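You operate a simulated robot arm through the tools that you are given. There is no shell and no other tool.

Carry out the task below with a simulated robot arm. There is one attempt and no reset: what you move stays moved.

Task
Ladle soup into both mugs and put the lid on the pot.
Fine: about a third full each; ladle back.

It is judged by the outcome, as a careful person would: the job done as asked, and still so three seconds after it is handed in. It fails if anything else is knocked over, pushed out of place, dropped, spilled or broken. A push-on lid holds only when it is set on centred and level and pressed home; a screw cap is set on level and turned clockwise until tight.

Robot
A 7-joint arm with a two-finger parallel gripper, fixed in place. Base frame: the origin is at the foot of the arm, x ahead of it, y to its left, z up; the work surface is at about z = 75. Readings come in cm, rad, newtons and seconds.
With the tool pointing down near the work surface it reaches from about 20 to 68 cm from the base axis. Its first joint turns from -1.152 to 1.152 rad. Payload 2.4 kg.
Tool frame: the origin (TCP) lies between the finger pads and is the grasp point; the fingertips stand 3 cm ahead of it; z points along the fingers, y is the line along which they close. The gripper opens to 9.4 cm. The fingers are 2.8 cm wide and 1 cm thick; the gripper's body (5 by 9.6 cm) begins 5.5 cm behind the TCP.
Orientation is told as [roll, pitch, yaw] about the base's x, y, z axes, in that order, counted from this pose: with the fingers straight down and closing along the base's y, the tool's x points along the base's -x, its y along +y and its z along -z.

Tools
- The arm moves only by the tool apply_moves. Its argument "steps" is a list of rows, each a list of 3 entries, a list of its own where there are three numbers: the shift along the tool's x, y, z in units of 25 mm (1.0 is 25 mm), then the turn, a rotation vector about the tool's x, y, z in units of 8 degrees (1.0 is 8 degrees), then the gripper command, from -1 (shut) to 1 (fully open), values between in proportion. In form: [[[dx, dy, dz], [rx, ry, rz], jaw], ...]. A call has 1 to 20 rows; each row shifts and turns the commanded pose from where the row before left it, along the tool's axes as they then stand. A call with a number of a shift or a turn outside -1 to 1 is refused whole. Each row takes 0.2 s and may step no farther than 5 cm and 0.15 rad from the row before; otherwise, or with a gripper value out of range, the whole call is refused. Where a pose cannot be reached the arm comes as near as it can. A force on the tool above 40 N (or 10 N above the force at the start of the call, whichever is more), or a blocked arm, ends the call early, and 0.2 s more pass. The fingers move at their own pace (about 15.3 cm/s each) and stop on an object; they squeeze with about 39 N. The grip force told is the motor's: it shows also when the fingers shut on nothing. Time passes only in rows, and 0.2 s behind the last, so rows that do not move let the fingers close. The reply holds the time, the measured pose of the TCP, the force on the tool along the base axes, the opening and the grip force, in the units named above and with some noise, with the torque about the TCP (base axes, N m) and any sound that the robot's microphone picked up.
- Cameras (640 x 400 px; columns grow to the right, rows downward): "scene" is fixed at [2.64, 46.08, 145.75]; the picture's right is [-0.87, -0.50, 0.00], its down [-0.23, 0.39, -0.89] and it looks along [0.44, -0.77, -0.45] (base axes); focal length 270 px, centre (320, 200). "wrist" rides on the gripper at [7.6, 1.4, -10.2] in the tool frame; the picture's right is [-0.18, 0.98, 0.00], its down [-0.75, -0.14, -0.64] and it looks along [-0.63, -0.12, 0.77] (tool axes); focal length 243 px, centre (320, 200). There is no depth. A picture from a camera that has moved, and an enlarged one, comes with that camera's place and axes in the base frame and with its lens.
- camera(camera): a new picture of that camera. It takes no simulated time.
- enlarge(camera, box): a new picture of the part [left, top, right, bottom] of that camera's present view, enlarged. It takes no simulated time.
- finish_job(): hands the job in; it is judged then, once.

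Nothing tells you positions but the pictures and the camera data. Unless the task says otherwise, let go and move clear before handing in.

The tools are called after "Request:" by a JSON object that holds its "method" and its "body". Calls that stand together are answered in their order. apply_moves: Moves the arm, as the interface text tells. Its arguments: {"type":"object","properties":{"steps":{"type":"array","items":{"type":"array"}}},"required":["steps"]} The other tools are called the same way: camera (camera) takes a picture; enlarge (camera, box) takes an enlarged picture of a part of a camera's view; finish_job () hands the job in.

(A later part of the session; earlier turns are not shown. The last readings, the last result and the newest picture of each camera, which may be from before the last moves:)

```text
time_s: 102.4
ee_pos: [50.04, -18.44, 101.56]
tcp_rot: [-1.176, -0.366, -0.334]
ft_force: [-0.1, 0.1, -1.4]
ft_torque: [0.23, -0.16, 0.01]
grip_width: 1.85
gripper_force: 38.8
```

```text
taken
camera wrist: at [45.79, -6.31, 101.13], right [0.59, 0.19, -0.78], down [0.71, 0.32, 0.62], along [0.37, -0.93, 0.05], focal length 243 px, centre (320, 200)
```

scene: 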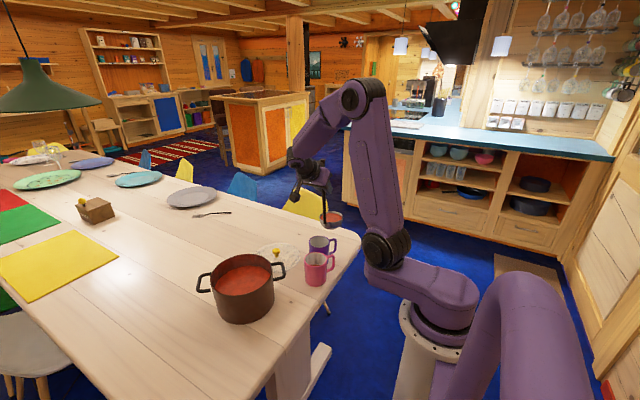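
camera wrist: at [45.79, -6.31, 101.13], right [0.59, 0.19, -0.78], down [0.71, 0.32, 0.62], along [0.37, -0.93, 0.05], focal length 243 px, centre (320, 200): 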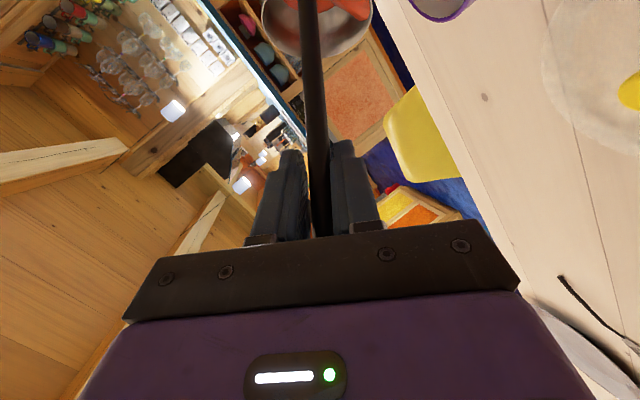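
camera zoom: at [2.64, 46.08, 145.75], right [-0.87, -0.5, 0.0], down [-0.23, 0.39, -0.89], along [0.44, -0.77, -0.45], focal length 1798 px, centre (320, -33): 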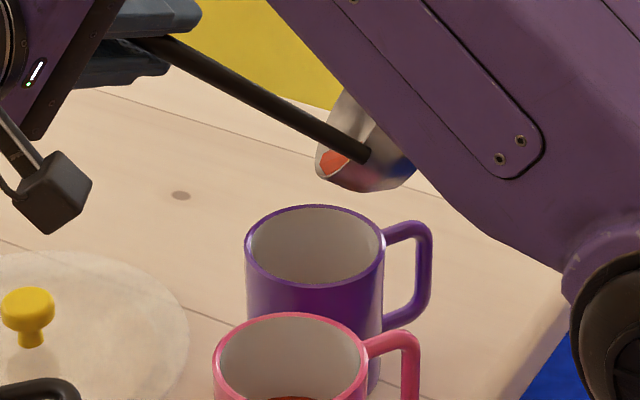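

Request:
{"method": "apply_moves", "body": {"steps": [[[-0.06, 0.279, -0.06], [0.265, 0, -0.265], -1], [[-0.06, 0.279, -0.06], [0.265, 0, -0.265], -1], [[-0.06, 0.279, -0.06], [0.265, 0, -0.265], -1], [[-0.06, 0.279, -0.06], [0.265, 0, -0.265], -1], [[-0.06, 0.279, -0.06], [0.265, 0, -0.265], -1], [[0, 0, 0], [0, 0, 0], -1], [[0, 0, 0], [0, 0, 0], -1]]}}

Request:
{"method": "camera", "body": {"camera": "scene"}}

Request:
{"method": "camera", "body": {"camera": "wrist"}}

```text
time_s: 104.0
ee_pos: [52.24, -17.28, 98.77]
tcp_rot: [-1.377, -0.19, -0.28]
ft_force: [0.0, -0.1, -2.6]
ft_torque: [0.2, -0.17, 0.02]
grip_width: 1.85
gripper_force: 38.6
```

```text
taken
```

scene: 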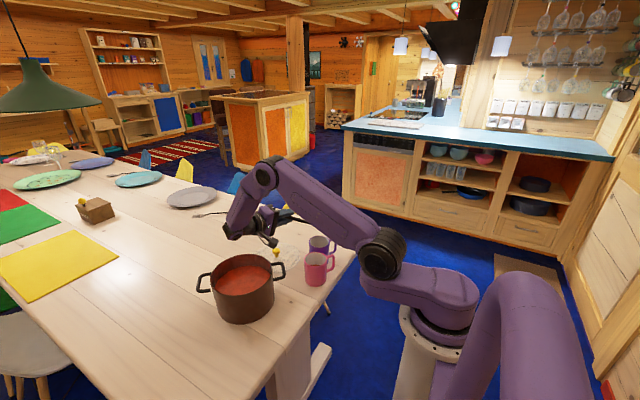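

```text
taken
camera wrist: at [47.82, -5.23, 97.85], right [0.4, 0.08, -0.91], down [0.83, 0.39, 0.4], along [0.39, -0.92, 0.09], focal length 243 px, centre (320, 200)
```

wrist: 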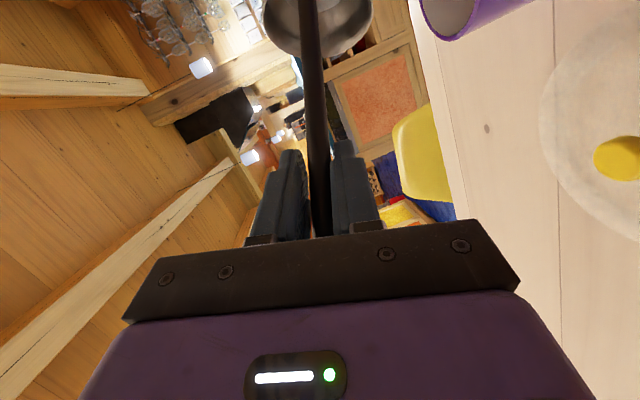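

The ladle is empty. I'll unwind the tilt over the purple mug.

Request:
{"method": "apply_moves", "body": {"steps": [[[0.0956, -0.365, 0.0956], [-0.3535, 0, 0.3535], -1], [[0.0956, -0.365, 0.0956], [-0.3535, 0, 0.3535], -1], [[0.0956, -0.365, 0.0956], [-0.3535, 0, 0.3535], -1], [[0.0956, -0.365, 0.0956], [-0.3535, 0, 0.3535], -1], [[0.0956, -0.365, 0.0956], [-0.3535, 0, 0.3535], -1], [[0.0956, -0.365, 0.0956], [-0.3535, 0, 0.3535], -1], [[0.0956, -0.365, 0.0956], [-0.3535, 0, 0.3535], -1], [[0.0956, -0.365, 0.0956], [-0.3535, 0, 0.3535], -1], [[0.0956, -0.365, 0.0956], [-0.3535, 0, 0.3535], -1], [[0.0956, -0.365, 0.0956], [-0.3535, 0, 0.3535], -1], [[0.0956, -0.365, 0.0956], [-0.3535, 0, 0.3535], -1], [[0.0956, -0.365, 0.0956], [-0.3535, 0, 0.3535], -1], [[0.0956, -0.365, 0.0956], [-0.3535, 0, 0.3535], -1], [[0.0956, -0.365, 0.0956], [-0.3535, 0, 0.3535], -1], [[0.0956, -0.365, 0.0956], [-0.3535, 0, 0.3535], -1], [[0.0956, -0.365, 0.0956], [-0.3535, 0, 0.3535], -1], [[0.0956, -0.365, 0.0956], [-0.3535, 0, 0.3535], -1], [[0.0956, -0.365, 0.0956], [-0.3535, 0, 0.3535], -1], [[0, 0, 0], [0, 0, 0], -1]]}}

Request:
{"method": "enlarge", "body": {"camera": "scene", "box": [270, 190, 370, 290]}}

Request:
{"method": "camera", "body": {"camera": "wrist"}}

```text
time_s: 108.0
ee_pos: [39.03, -24.88, 104.51]
tcp_rot: [-0.059, -0.783, -1.006]
ft_force: [0.0, 0.7, -1.1]
ft_torque: [0.06, 0.05, 0.0]
grip_width: 1.83
gripper_force: 39.4
```

```text
4.00 times, centred on (320, 240) of scene
camera zoom: at [2.64, 46.08, 145.75], right [-0.87, -0.5, 0.0], down [-0.23, 0.39, -0.89], along [0.44, -0.77, -0.45], focal length 1079 px, centre (320, 40)
```

zoom: 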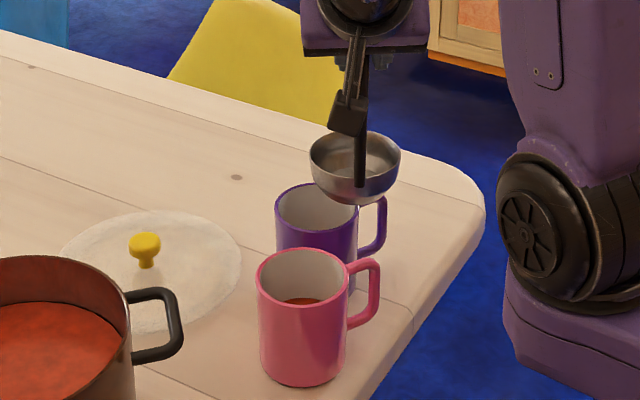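

```text
taken
camera wrist: at [33.99, -13.15, 106.16], right [0.92, 0.38, 0.09], down [-0.05, -0.12, 0.99], along [0.39, -0.92, -0.09], focal length 243 px, centre (320, 200)
```

wrist: 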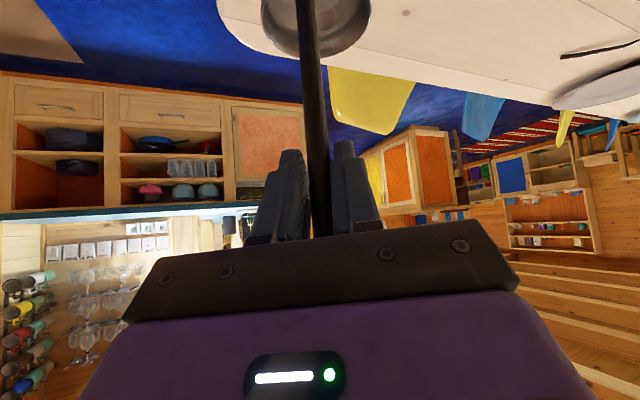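

The ladle has slipped another ~2.5° in the grip, which I'll compensate for. I'll raise it, undo the yaw, correct the tilt, and move back above the ladle's original spot.

Request:
{"method": "apply_moves", "body": {"steps": [[[-0.48, -0.03, -0.48], [0, 0, 0], -1], [[-0.48, -0.03, -0.48], [0, 0, 0], -1], [[-0.48, -0.03, -0.48], [0, 0, 0], -1], [[0, 0, 0], [0.441, 0.027, 0.441], -1], [[0, 0, 0], [0.441, 0.027, 0.441], -1], [[0, 0, 0], [0.441, 0.027, 0.441], -1], [[0, 0, 0], [0.441, 0.027, 0.441], -1], [[0, 0, 0], [0.441, 0.027, 0.441], -1], [[0, 0, 0], [0.441, 0.027, 0.441], -1], [[0, 0, 0], [0.12, 0, -0.12], -1], [[0, 0, 0], [0.12, 0, -0.12], -1], [[0, 0, 0], [0, 0, 0], -1]]}}

Request:
{"method": "camera", "body": {"camera": "wrist"}}

Request:
{"method": "enlarge", "body": {"camera": "scene", "box": [270, 180, 370, 290]}}

```text
time_s: 110.6
ee_pos: [39.03, -24.89, 109.52]
tcp_rot: [-0.127, -0.78, -1.48]
ft_force: [0.0, 0.2, -0.8]
ft_torque: [0.09, -0.03, -0.01]
grip_width: 1.84
gripper_force: 38.9
```

```text
taken
camera wrist: at [40.54, -12.23, 111.24], right [0.99, -0.13, 0.04], down [-0.05, -0.08, 1.0], along [-0.13, -0.99, -0.09], focal length 243 px, centre (320, 200)
```

wrist: 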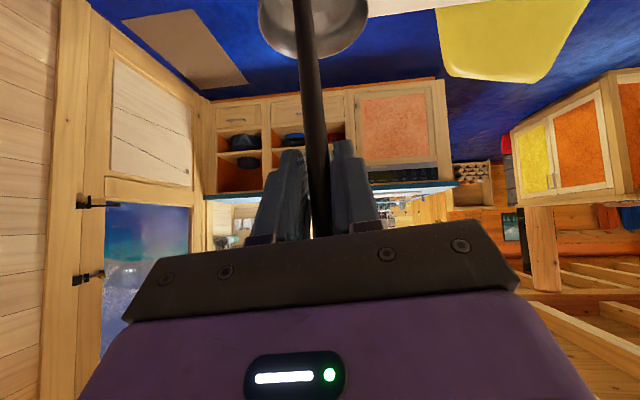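

```text
3.64 times, centred on (320, 235) of scene
camera zoom: at [2.64, 46.08, 145.75], right [-0.87, -0.5, 0.0], down [-0.23, 0.39, -0.89], along [0.44, -0.77, -0.45], focal length 981 px, centre (320, 73)
```

zoom: 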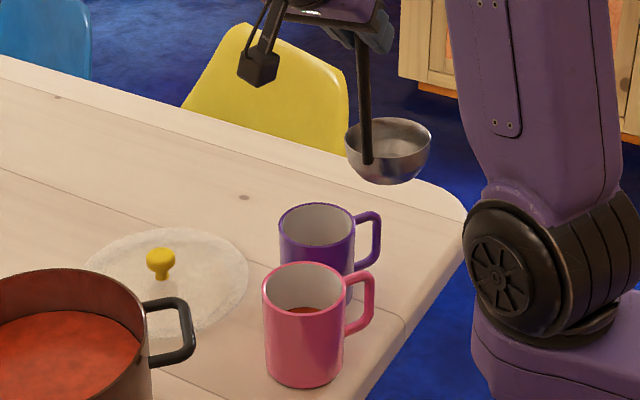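

The compensation slightly overshoots, by about 2°. I'll back that off and carry the empty ladle to above its original spot.

Request:
{"method": "apply_moves", "body": {"steps": [[[0, 0, 0], [-0.177, 0, 0.177], -1], [[0.605, 0.041, -0.6075], [0, 0, 0], -1], [[0.605, 0.041, -0.6075], [0, 0, 0], -1], [[0.605, 0.041, -0.6075], [0, 0, 0], -1], [[0.605, 0.041, -0.6075], [0, 0, 0], -1], [[0.605, 0.041, -0.6075], [0, 0, 0], -1], [[0.605, 0.041, -0.6075], [0, 0, 0], -1], [[0.605, 0.041, -0.6075], [0, 0, 0], -1], [[0.605, 0.041, -0.6075], [0, 0, 0], -1], [[0.605, 0.041, -0.6075], [0, 0, 0], -1], [[0.605, 0.041, -0.6075], [0, 0, 0], -1], [[0.605, 0.041, -0.6075], [0, 0, 0], -1], [[0.605, 0.041, -0.6075], [0, 0, 0], -1], [[0.605, 0.041, -0.6075], [0, 0, 0], -1], [[0.605, 0.041, -0.6075], [0, 0, 0], -1], [[0.605, 0.041, -0.6075], [0, 0, 0], -1], [[0.605, 0.041, -0.6075], [0, 0, 0], -1], [[0, 0, 0], [0, 0, 0], -1]]}}

Request:
{"method": "enlarge", "body": {"camera": "scene", "box": [210, 190, 320, 300]}}

Request:
{"method": "camera", "body": {"camera": "wrist"}}

```text
time_s: 114.4
ee_pos: [40.47, 9.34, 109.53]
tcp_rot: [-0.078, -0.786, -1.518]
ft_force: [0.1, -0.8, -3.0]
ft_torque: [0.11, 0.0, 0.01]
grip_width: 1.85
gripper_force: 39.2
```

```text
3.64 times, centred on (265, 245) of scene
camera zoom: at [2.64, 46.08, 145.75], right [-0.87, -0.5, 0.0], down [-0.23, 0.39, -0.89], along [0.44, -0.77, -0.45], focal length 981 px, centre (520, 36)
```

zoom: 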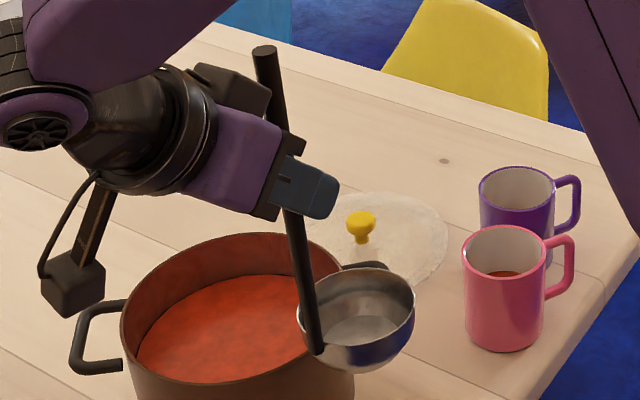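

```text
taken
camera wrist: at [41.95, 22.06, 111.22], right [0.99, -0.13, 0.08], down [-0.09, -0.08, 0.99], along [-0.12, -0.99, -0.09], focal length 243 px, centre (320, 200)
```

wrist: 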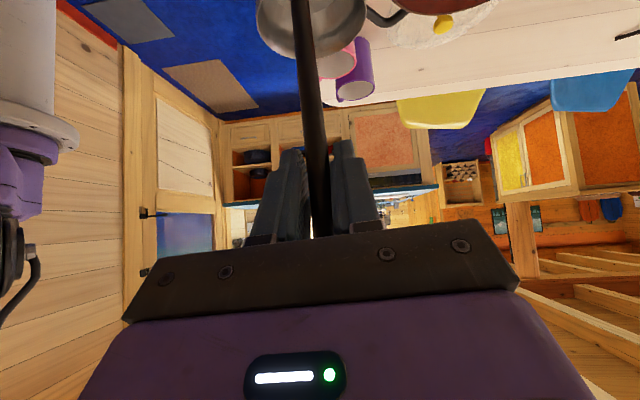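

The ladle is nearly upright. I'll lower it to its original spot, slowly near the end.

Request:
{"method": "apply_moves", "body": {"steps": [[[0.6, 0.06, 0.6], [0, 0, 0], -1], [[0.6, 0.06, 0.6], [0, 0, 0], -1], [[0.6, 0.06, 0.6], [0, 0, 0], -1], [[0.6, 0.06, 0.6], [0, 0, 0], -1], [[0.6, 0.06, 0.6], [0, 0, 0], -1], [[0.6, 0.06, 0.6], [0, 0, 0], -1], [[0.6, 0.06, 0.6], [0, 0, 0], -1], [[0.12, 0.01, 0.12], [0, 0, 0], -1], [[0.12, 0.01, 0.12], [0, 0, 0], -1], [[0.12, 0.01, 0.12], [0, 0, 0], -1], [[0, 0, 0], [0, 0, 0], -1]]}}

Request:
{"method": "enlarge", "body": {"camera": "scene", "box": [200, 230, 330, 350]}}

```text
time_s: 116.8
ee_pos: [40.88, 9.37, 93.46]
tcp_rot: [-0.077, -0.785, -1.514]
ft_force: [0.2, 0.2, -2.2]
ft_torque: [0.08, 0.03, 0.05]
grip_width: 1.81
gripper_force: 39.0
```

```text
3.33 times, centred on (265, 290) of scene
camera zoom: at [2.64, 46.08, 145.75], right [-0.87, -0.5, 0.0], down [-0.23, 0.39, -0.89], along [0.44, -0.77, -0.45], focal length 899 px, centre (503, -100)
```

zoom: 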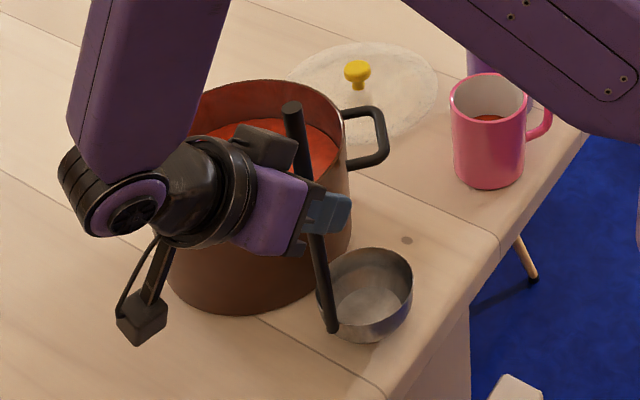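

The bowl is directly over its original spot, about 1 cm above the table. I'll lower it gently to contact.

Request:
{"method": "apply_moves", "body": {"steps": [[[0.06, 0.003, 0.06], [0, 0, 0], -1], [[0.06, 0.003, 0.06], [0, 0, 0], -1], [[0.06, 0.003, 0.06], [0, 0, 0], -1], [[0.06, 0.003, 0.06], [0, 0, 0], -1], [[0, 0, 0], [0, 0, 0], -1]]}}

```text
time_s: 118.0
ee_pos: [40.79, 9.36, 92.78]
tcp_rot: [-0.076, -0.785, -1.515]
ft_force: [-3.0, 7.0, 29.6]
ft_torque: [-0.57, -0.12, -0.03]
grip_width: 1.85
gripper_force: 39.2
```

Contact. I'll ease off slightly, then open the gripper gently.

Request:
{"method": "apply_moves", "body": {"steps": [[[-0.03, 0, -0.03], [0, 0, 0], -1], [[-0.02, 0, -0.02], [0, 0, 0], -1], [[0, 0, 0], [0, 0, 0], -1]]}}

Request:
{"method": "enlarge", "body": {"camera": "scene", "box": [220, 250, 310, 340]}}

```text
time_s: 118.8
ee_pos: [40.63, 9.2, 92.73]
tcp_rot: [-0.077, -0.782, -1.515]
ft_force: [-1.4, 5.0, 12.6]
ft_torque: [0.11, -0.07, 0.03]
grip_width: 1.84
gripper_force: 39.3
```

```text
4.44 times, centred on (265, 295) of scene
camera zoom: at [2.62, 46.09, 145.74], right [-0.87, -0.5, 0.0], down [-0.22, 0.39, -0.89], along [0.44, -0.77, -0.45], focal length 1199 px, centre (564, -222)
```

zoom: 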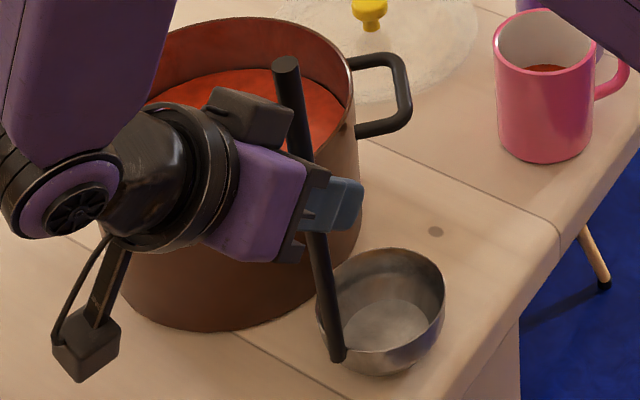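

Request:
{"method": "apply_moves", "body": {"steps": [[[-0.02, 0, -0.02], [0, 0, 0], -1], [[0, 0, 0], [0, 0, 0], -1], [[0, 0, 0], [0, 0, 0], -0.58], [[0, 0, 0], [0, 0, 0], -0.5], [[0, 0, 0], [0, 0, 0], -0.3], [[0, 0, 0], [0, 0, 0], 0], [[0, 0, 0], [0, 0, 0], 0.4], [[0, 0, 0], [0, 0, 0], 0.8], [[0, 0, 0], [0, 0, 0], 1], [[0, 0, 0], [0, 0, 0], 1]]}}

Request:
{"method": "enlarge", "body": {"camera": "scene", "box": [220, 250, 310, 340]}}

Request:
{"method": "camera", "body": {"camera": "wrist"}}

```text
time_s: 121.0
ee_pos: [40.67, 9.43, 92.9]
tcp_rot: [-0.078, -0.785, -1.514]
ft_force: [-0.2, 1.1, 0.0]
ft_torque: [-0.03, 0.0, -0.01]
grip_width: 9.39
gripper_force: 0.0
```

```text
4.44 times, centred on (265, 295) of scene
camera zoom: at [2.64, 46.08, 145.75], right [-0.87, -0.5, 0.0], down [-0.23, 0.39, -0.89], along [0.44, -0.77, -0.45], focal length 1199 px, centre (564, -222)
```

zoom: 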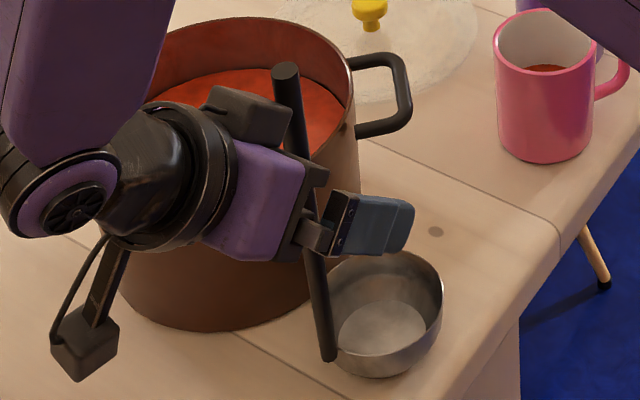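

```text
taken
camera wrist: at [42.27, 22.04, 94.65], right [0.99, -0.13, 0.08], down [-0.09, -0.08, 0.99], along [-0.12, -0.99, -0.09], focal length 243 px, centre (320, 200)
```

wrist: 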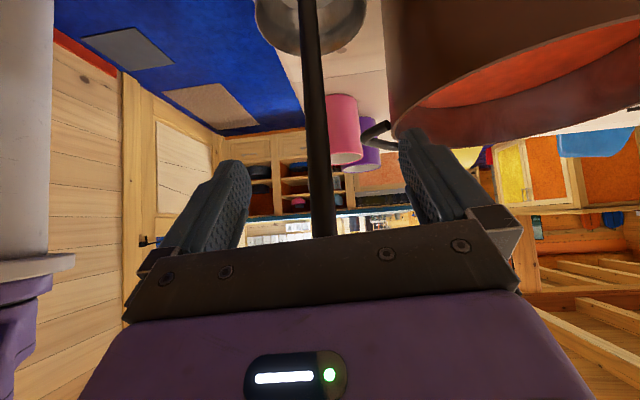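

The ladle stands on its own at its original place. I'll back straight out along the tool axis.

Request:
{"method": "apply_moves", "body": {"steps": [[[0, 0, -0.5], [0, 0, 0], 1], [[0, 0, -0.7], [0, 0, 0], 1], [[0, 0, -0.7], [0, 0, 0], 1], [[0, 0, -0.7], [0, 0, 0], 1], [[0, 0, -0.7], [0, 0, 0], 1], [[0, 0, -0.7], [0, 0, 0], 1], [[0, 0, -0.7], [0, 0, 0], 1], [[0, 0, 0], [0, 0, 0], 1]]}}

Request:
{"method": "enlarge", "body": {"camera": "scene", "box": [180, 220, 360, 340]}}

Request:
{"method": "camera", "body": {"camera": "wrist"}}

```text
time_s: 122.8
ee_pos: [41.28, 17.52, 101.03]
tcp_rot: [-0.079, -0.783, -1.515]
ft_force: [0.4, 0.6, 0.1]
ft_torque: [0.0, 0.01, 0.0]
grip_width: 9.39
gripper_force: 0.0
```

```text
3.33 times, centred on (270, 280) of scene
camera zoom: at [2.63, 46.08, 145.75], right [-0.87, -0.5, 0.0], down [-0.23, 0.39, -0.89], along [0.44, -0.77, -0.45], focal length 899 px, centre (487, -67)
```

zoom: 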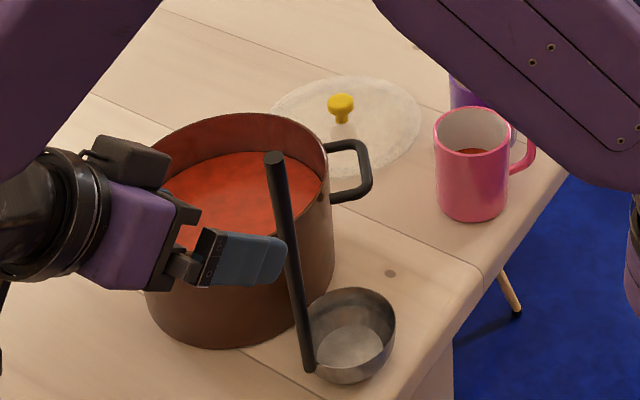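

```text
taken
camera wrist: at [42.8, 30.2, 102.89], right [0.99, -0.13, 0.08], down [-0.09, -0.08, 0.99], along [-0.12, -0.99, -0.09], focal length 243 px, centre (320, 200)
```

wrist: 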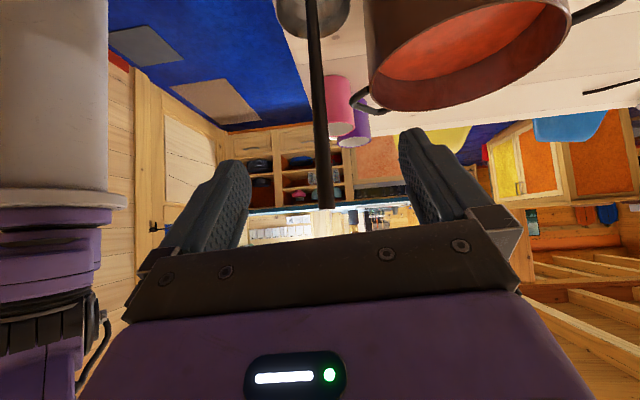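

The ladle is exactly where it started. Next I need to bring the wrist back to its normal branch so the tool can point straight down for the lid. First I'll go up and clear of the ladle.

Request:
{"method": "apply_moves", "body": {"steps": [[[-0.613, 0, -0.613], [0, 0, 0], 1], [[-0.613, 0, -0.613], [0, 0, 0], 1], [[-0.613, 0, -0.613], [0, 0, 0], 1], [[-0.613, 0, -0.613], [0, 0, 0], 1], [[-0.613, 0, -0.613], [0, 0, 0], 1], [[-0.613, 0, -0.613], [-0.283, 0, 0.283], 1], [[-0.41, 0.188, 0.75], [0, 0, 0], 1], [[-0.41, 0.188, 0.75], [0, 0, 0], 1], [[-0.41, 0.188, 0.75], [0, 0, 0], 1], [[-0.41, 0.188, 0.75], [0, 0, 0], 1], [[-0.41, 0.188, 0.75], [0, 0, 0], 1], [[-0.41, 0.188, 0.75], [0, 0, 0], 1], [[-0.41, 0.188, 0.75], [0, 0, 0], 1], [[-0.41, 0.188, 0.75], [0, 0, 0], 1], [[-0.41, 0.188, 0.75], [0, 0, 0], 1], [[-0.41, 0.188, 0.75], [0, 0, 0], 1], [[0, 0, 0], [0, 0, 0], 1]]}}

Request:
{"method": "camera", "body": {"camera": "scene"}}

```text
time_s: 126.4
ee_pos: [46.64, -2.9, 108.07]
tcp_rot: [0.001, -0.785, -1.572]
ft_force: [-0.1, 0.1, 0.7]
ft_torque: [0.02, -0.01, -0.01]
grip_width: 9.39
gripper_force: 0.0
```

```text
taken
```

scene: 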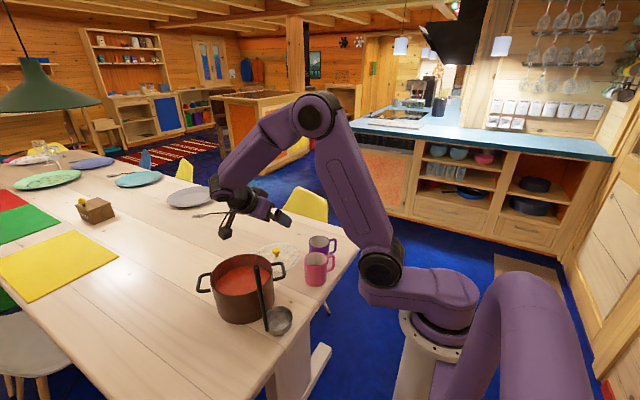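

Now I'll sweep the lean direction from -y round to +x, about the vertical.

Request:
{"method": "apply_moves", "body": {"steps": [[[0, 0, 0], [-0.663, 0, -0.663], 1], [[0, 0, 0], [-0.663, 0, -0.663], 1], [[0, 0, 0], [-0.663, 0, -0.663], 1], [[0, 0, 0], [-0.663, 0, -0.663], 1], [[0, 0, 0], [-0.663, 0, -0.663], 1], [[0, 0, 0], [-0.663, 0, -0.663], 1], [[0, 0, 0], [-0.663, 0, -0.663], 1], [[0, 0, 0], [-0.663, 0, -0.663], 1], [[0, 0, 0], [-0.663, 0, -0.663], 1], [[0, 0, 0], [-0.663, 0, -0.663], 1], [[0, 0, 0], [0, 0, 0], 1]]}}

Request:
{"method": "apply_moves", "body": {"steps": [[[0, 0, 0], [-0.663, 0, -0.663], 1], [[0, 0, 0], [-0.663, 0, -0.663], 1], [[0, 0, 0], [-0.663, 0, -0.663], 1], [[0, 0, 0], [-0.663, 0, -0.663], 1], [[0, 0, 0], [-0.663, 0, -0.663], 1], [[0, 0, 0], [-0.663, 0, -0.663], 1], [[0, 0, 0], [-0.663, 0, -0.663], 1], [[0, 0, 0], [-0.663, 0, -0.663], 1], [[0, 0, 0], [0, 0, 0], 1]]}}

Request:
{"method": "camera", "body": {"camera": "scene"}}

```text
time_s: 128.8
ee_pos: [46.61, -2.76, 107.95]
tcp_rot: [0.002, -0.786, -0.261]
ft_force: [-0.3, -0.2, 0.7]
ft_torque: [-0.05, 0.02, -0.02]
grip_width: 9.42
gripper_force: 0.1
```

```text
time_s: 130.8
ee_pos: [47.11, -3.0, 108.4]
tcp_rot: [-0.024, -0.811, 0.684]
ft_force: [0.2, 0.1, 0.0]
ft_torque: [0.02, 0.0, 0.0]
grip_width: 9.42
gripper_force: 0.0
out of reach, approached as far as the arm can: row 5
```

```text
taken
```

scene: 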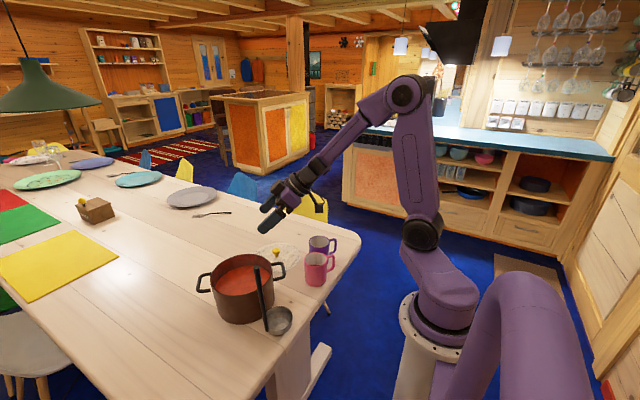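

It crossed over. Now I'll try bringing the tool to vertical.

Request:
{"method": "apply_moves", "body": {"steps": [[[0, 0, -0.2], [0, 0.9375, 0], 1], [[0, 0, -0.2], [0, 0.9375, 0], 1], [[0, 0, -0.2], [0, 0.9375, 0], 1], [[0, 0, -0.2], [0, 0.9375, 0], 1], [[0, 0, 0], [0, 0.9375, 0], 1], [[0, 0, 0], [0, 0.9375, 0], 1], [[0, 0, 0], [0, 0, 0], 1]]}}

Request:
{"method": "camera", "body": {"camera": "scene"}}

Request:
{"method": "camera", "body": {"camera": "wrist"}}

```text
time_s: 132.4
ee_pos: [46.62, -3.67, 109.91]
tcp_rot: [-0.019, -0.32, 0.672]
ft_force: [-0.5, 0.2, -0.9]
ft_torque: [-0.01, 0.01, -0.02]
grip_width: 9.41
gripper_force: 0.0
out of reach, approached as far as the arm can: row 4, 5, 6
```

```text
taken
```

scene: 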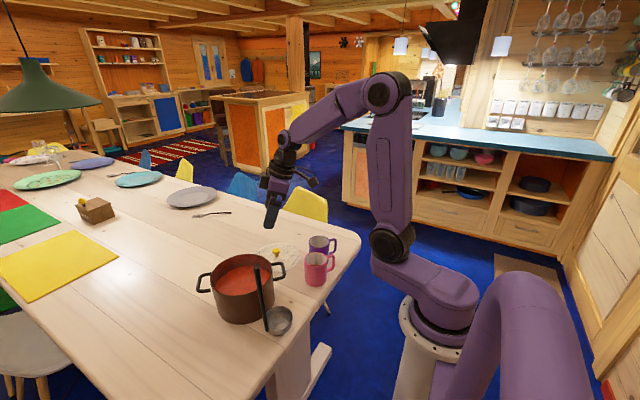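

```text
taken
camera wrist: at [37.36, -8.8, 117.16], right [-0.47, 0.88, 0.04], down [0.48, 0.22, 0.85], along [0.74, 0.42, -0.53], focal length 243 px, centre (320, 200)
```

wrist: 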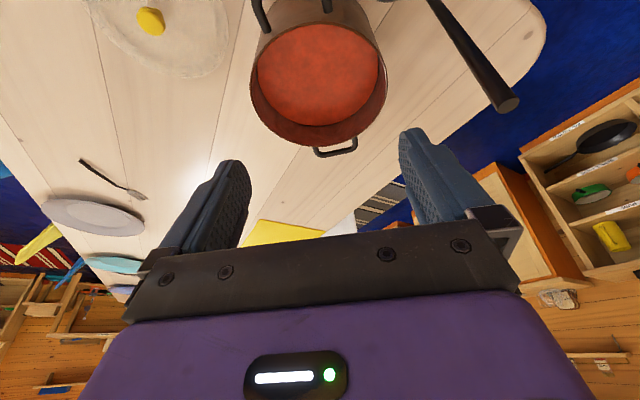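

The wrist is still on the flipped branch, so I'll unflip it in open air. First I pitch forward straight through the forearm direction, then circle the tool to the right.

Request:
{"method": "apply_moves", "body": {"steps": [[[0, 0, 0], [0.246, -0.363, 0.695], 1], [[0, 0, 0], [0.282, -0.363, 0.681], 1], [[0, 0, 0], [0.3175, -0.363, 0.666], 1], [[0, 0, 0], [0.352, -0.363, 0.648], 1], [[0, 0, 0], [0.403, -0.625, 0.6325], 1], [[0, 0, 0], [0.4566, -0.625, 0.595], 1], [[0, 0, 0], [0.426, -0.75, 0.457], 1], [[0, 0, 0], [0.189, -0.75, 0.164], 1], [[0, 0, 0], [0, -0.75, 0], 1], [[0, 0, 0], [0, 0, 0], 1]]}}

Request:
{"method": "camera", "body": {"camera": "scene"}}

```text
time_s: 134.6
ee_pos: [47.06, -4.23, 109.68]
tcp_rot: [-0.041, -0.939, -0.026]
ft_force: [0.5, -0.8, 0.0]
ft_torque: [0.02, 0.01, -0.01]
grip_width: 9.4
gripper_force: 0.1
out of reach, approached as far as the arm can: row 8
```

```text
taken
```

scene: 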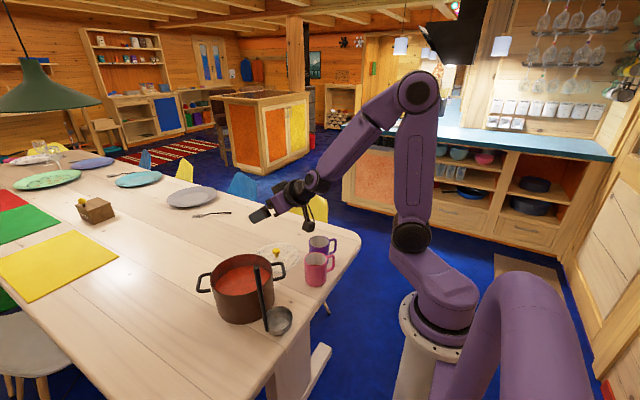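

Now circling the tool to the right.

Request:
{"method": "apply_moves", "body": {"steps": [[[0, 0, 0], [0.755, 0, 0.553], 1], [[0, 0, 0], [0.755, 0, 0.553], 1], [[0, 0, 0], [0.755, 0, 0.553], 1], [[0, 0, 0], [0.755, 0, 0.553], 1], [[0, 0, 0], [0.755, 0, 0.553], 1], [[0, 0, 0], [0.755, 0, 0.553], 1], [[0, 0, 0], [0.755, 0, 0.553], 1], [[0, 0, 0], [0.755, 0, 0.553], 1], [[0, 0, 0], [0.755, 0, 0.553], 1], [[0, 0, 0], [0.755, 0, 0.553], 1], [[0, 0, 0], [0, 0, 0], 1]]}}

Request:
{"method": "camera", "body": {"camera": "scene"}}

```text
time_s: 137.0
ee_pos: [47.07, -4.22, 109.64]
tcp_rot: [-0.01, -0.963, -1.358]
ft_force: [0.0, -0.4, 1.0]
ft_torque: [0.02, 0.01, -0.02]
grip_width: 9.43
gripper_force: 0.1
```

```text
taken
```

scene: 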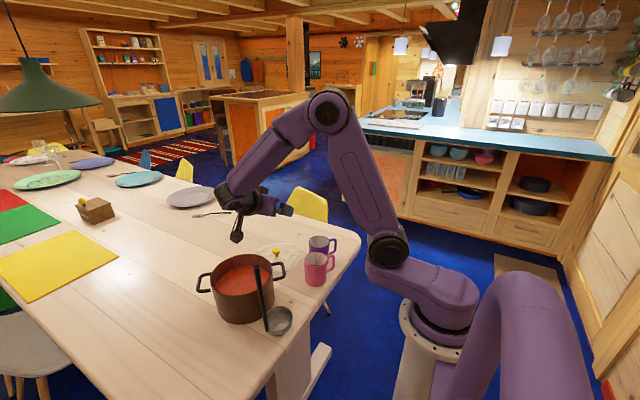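

Now I'll raise the tool to vertical from this side.

Request:
{"method": "apply_moves", "body": {"steps": [[[0, 0, 0], [0, 0.98, 0], 1], [[0, 0, 0], [0, 0.98, 0], 1], [[0, 0, 0], [0, 0.98, 0], 1], [[0, 0, 0], [0, 0.98, 0], 1], [[0, 0, 0], [0, 0.98, 0], 1], [[0, 0, 0], [0, 0.98, 0], 1], [[0, 0, 0], [0, 0.98, 0], 1], [[0, 0, 0], [0, 0, 0], 1]]}}

Request:
{"method": "camera", "body": {"camera": "scene"}}

Request:
{"method": "camera", "body": {"camera": "wrist"}}

```text
time_s: 138.8
ee_pos: [47.2, -4.25, 109.74]
tcp_rot: [-0.005, -0.003, -1.364]
ft_force: [0.3, 0.7, -1.2]
ft_torque: [-0.04, 0.0, 0.01]
grip_width: 9.41
gripper_force: 0.0
```

```text
taken
```

scene: 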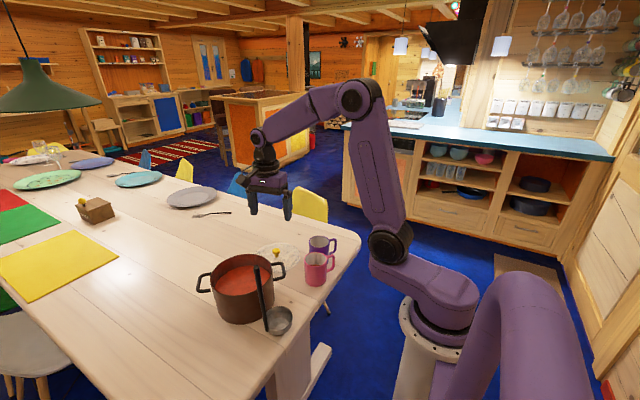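

```text
taken
camera wrist: at [47.06, 3.61, 119.84], right [1.0, 0.02, 0.0], down [0.02, -0.76, 0.65], along [0.01, -0.65, -0.76], focal length 243 px, centre (320, 200)
```

wrist: 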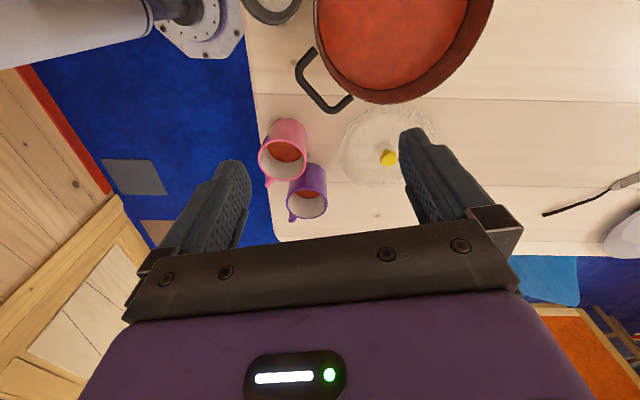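

Tool vertical is reached, so the wrist is back on the normal branch, and soup is visible in both mugs. I'll zoom in on their levels.

Request:
{"method": "enlarge", "body": {"camera": "wrist", "box": [245, 100, 345, 230]}}

Request:
{"method": "enlarge", "body": {"camera": "wrist", "box": [240, 0, 500, 200]}}

```text
3.08 times, centred on (295, 165) of wrist
camera zoom: at [47.06, 3.61, 119.84], right [1.0, 0.02, 0.0], down [0.02, -0.76, 0.65], along [0.01, -0.65, -0.76], focal length 746 px, centre (397, 308)
```

zoom: 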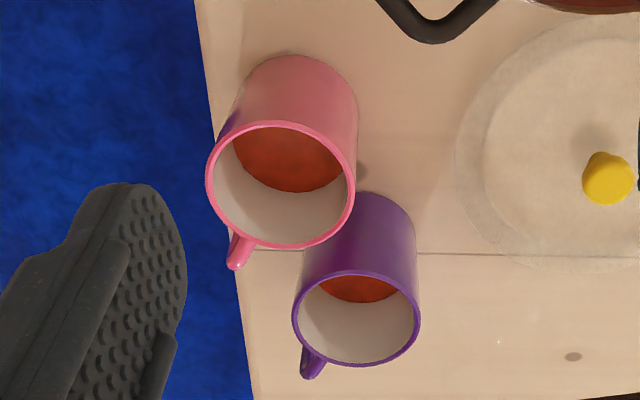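

```text
2.00 times, centred on (370, 100) of wrist
camera zoom: at [47.06, 3.61, 119.84], right [1.0, 0.02, 0.0], down [0.02, -0.76, 0.65], along [0.01, -0.65, -0.76], focal length 485 px, centre (220, 400)
```

zoom: 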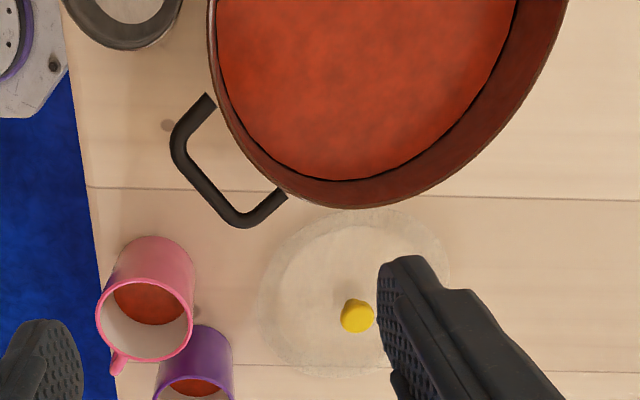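

Rough levels: pink is about 38–40% and purple about 34–36%, so both are about a third. Now the lid: its knob is near [60.5, -20.3] with the top at z≈80. I'll move above it with the tool vertical.

Request:
{"method": "apply_moves", "body": {"steps": [[[0, 0, 0], [0, 0, 0.7375], 1], [[0, 0, 0], [0, 0, 0.7375], 1], [[-0.646, 0.536, 0.388], [0, 0, 0], 1], [[-0.646, 0.536, 0.388], [0, 0, 0], 1], [[-0.646, 0.536, 0.388], [0, 0, 0], 1], [[-0.646, 0.536, 0.388], [0, 0, 0], 1], [[-0.646, 0.536, 0.388], [0, 0, 0], 1], [[-0.646, 0.536, 0.388], [0, 0, 0], 1], [[-0.646, 0.536, 0.388], [0, 0, 0], 1], [[-0.646, 0.536, 0.388], [0, 0, 0], 1], [[-0.646, 0.536, 0.388], [0, 0, 0], 1], [[-0.646, 0.536, 0.388], [0, 0, 0], 1], [[0, 0, 0], [0, 0, 0], 1]]}}

Request:
{"method": "camera", "body": {"camera": "wrist"}}

Request:
{"method": "camera", "body": {"camera": "scene"}}

```text
time_s: 141.6
ee_pos: [60.61, -20.52, 99.81]
tcp_rot: [-0.004, -0.005, -1.57]
ft_force: [-0.1, -0.9, -0.2]
ft_torque: [0.02, 0.03, 0.0]
grip_width: 9.41
gripper_force: 0.1
```

```text
taken
camera wrist: at [62.11, -12.8, 109.95], right [0.98, -0.18, 0.0], down [-0.14, -0.75, 0.65], along [-0.12, -0.64, -0.76], focal length 243 px, centre (320, 200)
```

wrist: 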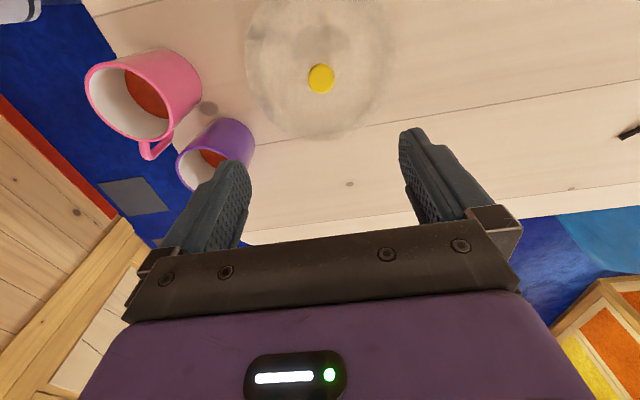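

```text
taken
```

scene: 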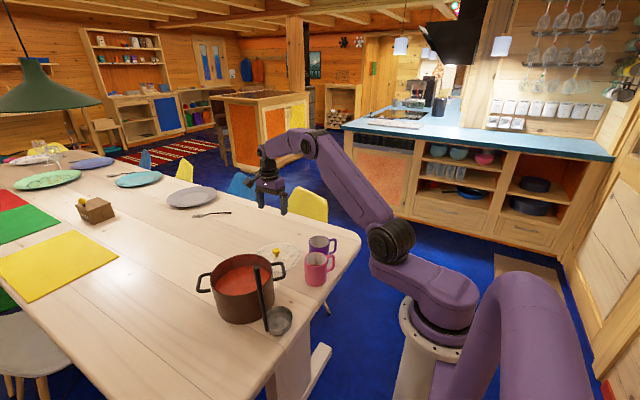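

Request:
{"method": "apply_moves", "body": {"steps": [[[0.1, 0.04, 0.7], [0, 0, 0], 1], [[0.1, 0.03, 0.7], [0, 0, 0], 1], [[0, 0, 0.7], [0, 0, 0], 1], [[0, 0, 0.7], [0, 0, 0], 1], [[0, 0, 0.7], [0, 0, 0], 1], [[0, 0, 0], [0, 0, 0], 1]]}}

Request:
{"method": "camera", "body": {"camera": "wrist"}}

Request:
{"method": "enlarge", "body": {"camera": "scene", "box": [230, 200, 330, 280]}}

```text
time_s: 143.0
ee_pos: [60.65, -20.09, 91.07]
tcp_rot: [-0.003, -0.005, -1.57]
ft_force: [-0.6, -0.3, 0.1]
ft_torque: [0.03, -0.03, 0.03]
grip_width: 9.42
gripper_force: 0.1
```

```text
taken
camera wrist: at [62.06, -12.36, 101.14], right [0.98, -0.18, 0.0], down [-0.14, -0.75, 0.65], along [-0.12, -0.64, -0.76], focal length 243 px, centre (320, 200)
```

wrist: 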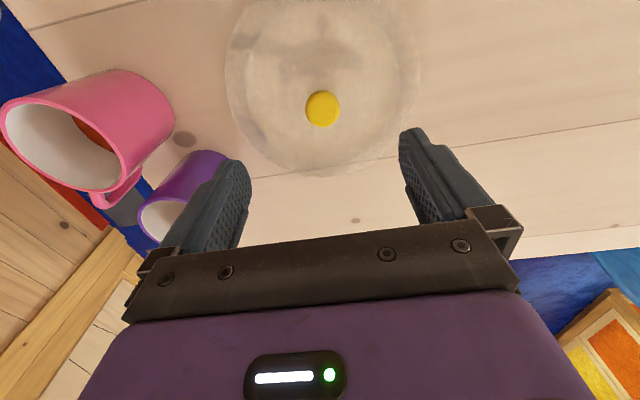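

```text
5.00 times, centred on (280, 240) of scene
camera zoom: at [2.64, 46.08, 145.75], right [-0.87, -0.5, 0.0], down [-0.23, 0.39, -0.89], along [0.44, -0.77, -0.45], focal length 1349 px, centre (520, 0)
```

zoom: 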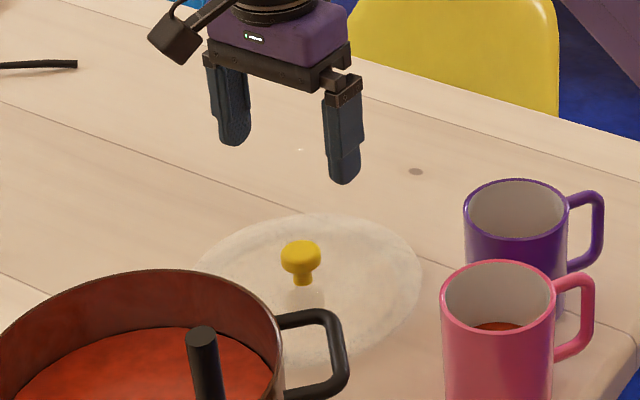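

The knob sits at [60.77, -20.0] with its head at z≈78–80.3 and the glass at about 76.6. I'll descend to TCP z≈80.5.

Request:
{"method": "apply_moves", "body": {"steps": [[[0.03, 0.04, 0.7], [0, 0, 0], 1], [[0, 0, 0.7], [0, 0, 0], 1], [[0, 0, 0.7], [0, 0, 0], 1], [[0, 0, 0.7], [0, 0, 0], 1], [[0, 0, 0.6], [0, 0, 0], 1], [[0, 0, 0.4], [0, 0, 0], 1], [[0, 0, 0.25], [0, 0, 0], 1], [[0, 0, 0.15], [0, 0, 0], 1], [[0, 0, 0], [0, 0, 0], 1]]}}

Request:
{"method": "enlarge", "body": {"camera": "scene", "box": [240, 210, 320, 280]}}

Request:
{"method": "camera", "body": {"camera": "wrist"}}

```text
time_s: 145.0
ee_pos: [60.84, -20.03, 80.7]
tcp_rot: [-0.007, -0.005, -1.572]
ft_force: [-0.7, 0.3, -0.7]
ft_torque: [0.0, 0.0, -0.01]
grip_width: 9.38
gripper_force: 0.0
```

```text
5.71 times, centred on (280, 245) of scene
camera zoom: at [2.64, 46.08, 145.75], right [-0.87, -0.5, 0.0], down [-0.23, 0.39, -0.89], along [0.44, -0.77, -0.45], focal length 1542 px, centre (549, -57)
```

zoom: 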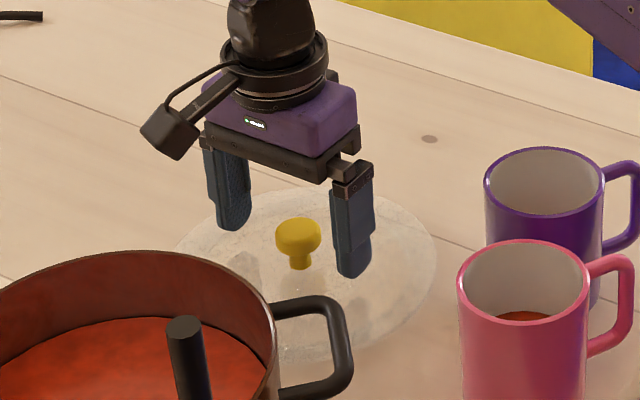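

```text
taken
camera wrist: at [62.32, -12.36, 90.86], right [0.98, -0.18, 0.0], down [-0.14, -0.75, 0.65], along [-0.12, -0.64, -0.76], focal length 243 px, centre (320, 200)
```

wrist: 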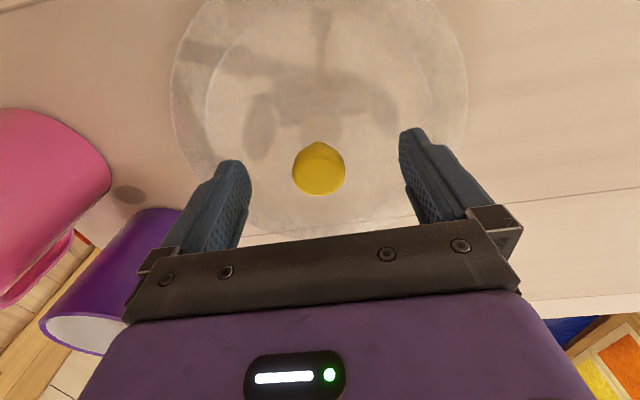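

The knob is centred between the fingers. I'll close on it gently.

Request:
{"method": "apply_moves", "body": {"steps": [[[0, 0, 0.05], [0, 0, 0], 0.4], [[0, 0, 0], [0, 0, 0], 0], [[0, 0, 0], [0, 0, 0], -0.2], [[0, 0, 0], [0, 0, 0], -0.35], [[0, 0, 0], [0, 0, 0], -0.6], [[0, 0, 0], [0, 0, 0], -1], [[0, 0, 0], [0, 0, 0], -1], [[0, 0, 0], [0, 0, 0], -1]]}}

Request:
{"method": "enlarge", "body": {"camera": "scene", "box": [240, 210, 320, 280]}}

Request:
{"method": "camera", "body": {"camera": "wrist"}}

```text
time_s: 146.8
ee_pos: [60.77, -20.03, 80.63]
tcp_rot: [-0.005, -0.006, -1.57]
ft_force: [-0.6, 0.5, -0.6]
ft_torque: [0.1, -0.02, 0.0]
grip_width: 2.99
gripper_force: 39.3
```

```text
5.71 times, centred on (280, 245) of scene
camera zoom: at [2.64, 46.08, 145.75], right [-0.87, -0.5, 0.0], down [-0.23, 0.39, -0.89], along [0.44, -0.77, -0.45], focal length 1542 px, centre (549, -57)
```

zoom: 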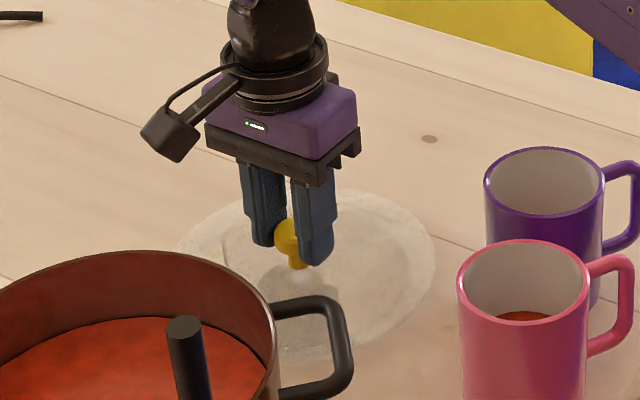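

```text
taken
camera wrist: at [62.28, -12.3, 90.73], right [0.98, -0.18, 0.0], down [-0.14, -0.75, 0.65], along [-0.12, -0.64, -0.76], focal length 243 px, centre (320, 200)
```

wrist: 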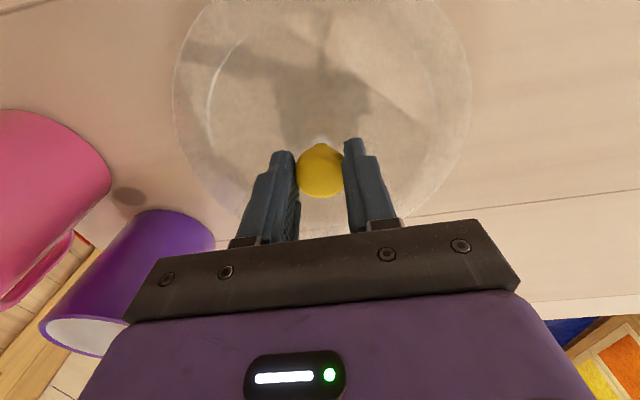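

The lid's knob is gripped. I'll lift a little first and check that the lid is level.

Request:
{"method": "apply_moves", "body": {"steps": [[[0, 0, -0.1], [0, 0, 0], -1], [[0, 0, -0.2], [0, 0, 0], -1], [[0, 0, -0.4], [0, 0, 0], -1], [[0, 0, -0.5], [0, 0, 0], -1], [[0, 0, -0.4], [0, 0, 0], -1], [[0, 0, -0.2], [0, 0, 0], -1], [[0, 0, 0], [0, 0, 0], -1]]}}

Request:
{"method": "enlarge", "body": {"camera": "scene", "box": [230, 200, 330, 280]}}

Request:
{"method": "camera", "body": {"camera": "wrist"}}

```text
time_s: 148.4
ee_pos: [60.83, -20.1, 85.14]
tcp_rot: [-0.005, -0.006, -1.571]
ft_force: [-0.4, 1.5, -2.4]
ft_torque: [0.02, -0.02, 0.0]
grip_width: 3.01
gripper_force: 39.0
```

```text
5.00 times, centred on (280, 240) of scene
camera zoom: at [2.64, 46.08, 145.75], right [-0.87, -0.5, 0.0], down [-0.23, 0.39, -0.89], along [0.44, -0.77, -0.45], focal length 1349 px, centre (520, 0)
```

zoom: 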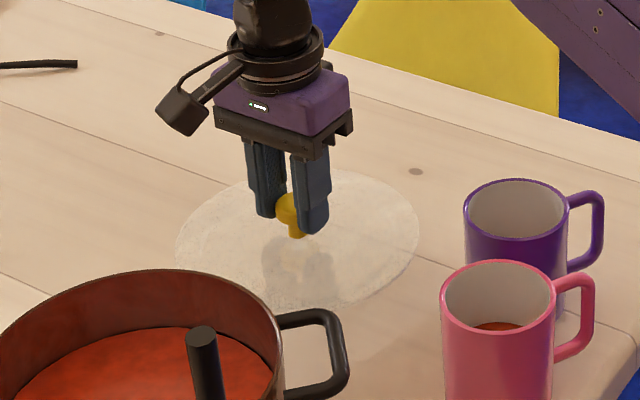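

```text
taken
camera wrist: at [62.29, -12.36, 95.36], right [0.98, -0.18, 0.0], down [-0.14, -0.75, 0.65], along [-0.12, -0.64, -0.76], focal length 243 px, centre (320, 200)
```

wrist: 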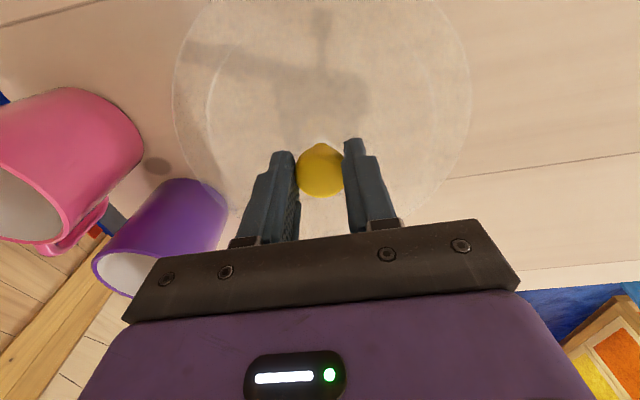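

The lid hangs level. I'll raise it and carry it over the pot centre at about [55.4, 2.0].

Request:
{"method": "apply_moves", "body": {"steps": [[[0, 0, -0.4], [0, 0, 0], -1], [[0, 0, -0.7], [0, 0, 0], -1], [[0, 0, -0.75], [0, 0, 0], -1], [[0, 0, -0.75], [0, 0, 0], -1], [[0, 0, -0.75], [0, 0, 0], -1], [[0, 0, -0.75], [0, 0, 0], -1], [[0, 0, -0.75], [0, 0, 0], -1], [[0, 0, -0.7], [0, 0, 0], -1], [[0, 0, -0.4], [0, 0, 0], -1], [[0, 0, 0], [0, 0, 0], -1]]}}

Request:
{"method": "apply_moves", "body": {"steps": [[[0.3, -0.08, 0], [0, 0, 0], -1], [[0.6, -0.15, 0], [0, 0, 0], -1], [[0.75, -0.18, 0], [0, 0, 0], -1], [[0.8, -0.19, 0], [0, 0, 0], -1], [[0.8, -0.19, 0], [0, 0, 0], -1], [[0.8, -0.19, 0], [0, 0, 0], -1], [[0.8, -0.19, 0], [0, 0, 0], -1], [[0.8, -0.19, 0], [0, 0, 0], -1], [[0.8, -0.19, 0], [0, 0, 0], -1], [[0.8, -0.19, 0], [0, 0, 0], -1], [[0.7, -0.18, 0], [0, 0, 0], -1], [[0.5, -0.15, 0], [0, 0, 0], -1], [[0.25, -0.08, 0], [0, 0, 0], -1], [[0, 0, 0], [0, 0, 0], -1], [[0, 0, 0], [0, 0, 0], -1]]}}

Request:
{"method": "camera", "body": {"camera": "wrist"}}

Request:
{"method": "enlarge", "body": {"camera": "scene", "box": [170, 190, 320, 330]}}

```text
time_s: 150.6
ee_pos: [60.55, -19.96, 100.01]
tcp_rot: [-0.006, -0.004, -1.569]
ft_force: [-0.3, -0.4, -3.3]
ft_torque: [-0.01, 0.02, 0.02]
grip_width: 3.01
gripper_force: 38.8
```

```text
time_s: 153.8
ee_pos: [55.43, 1.95, 99.92]
tcp_rot: [-0.005, -0.004, -1.57]
ft_force: [0.0, -0.1, -3.3]
ft_torque: [0.0, 0.01, 0.02]
grip_width: 2.99
gripper_force: 39.0
```

```text
taken
camera wrist: at [56.91, 9.67, 110.0], right [0.98, -0.18, 0.0], down [-0.14, -0.75, 0.65], along [-0.12, -0.64, -0.76], focal length 243 px, centre (320, 200)
```

wrist: 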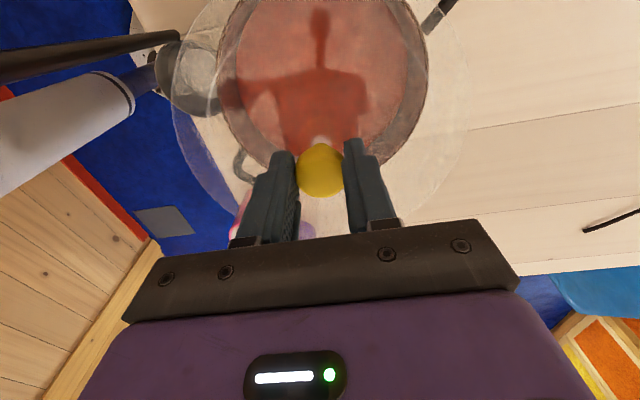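

```text
2.86 times, centred on (245, 260) of scene
camera zoom: at [2.64, 46.08, 145.75], right [-0.87, -0.5, 0.0], down [-0.23, 0.39, -0.89], along [0.44, -0.77, -0.45], focal length 771 px, centre (534, 29)
```

zoom: 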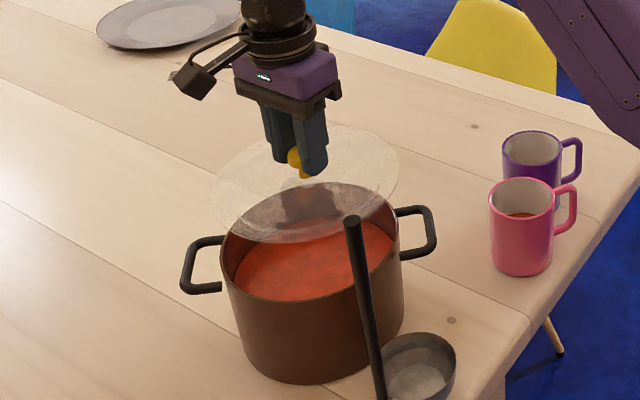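

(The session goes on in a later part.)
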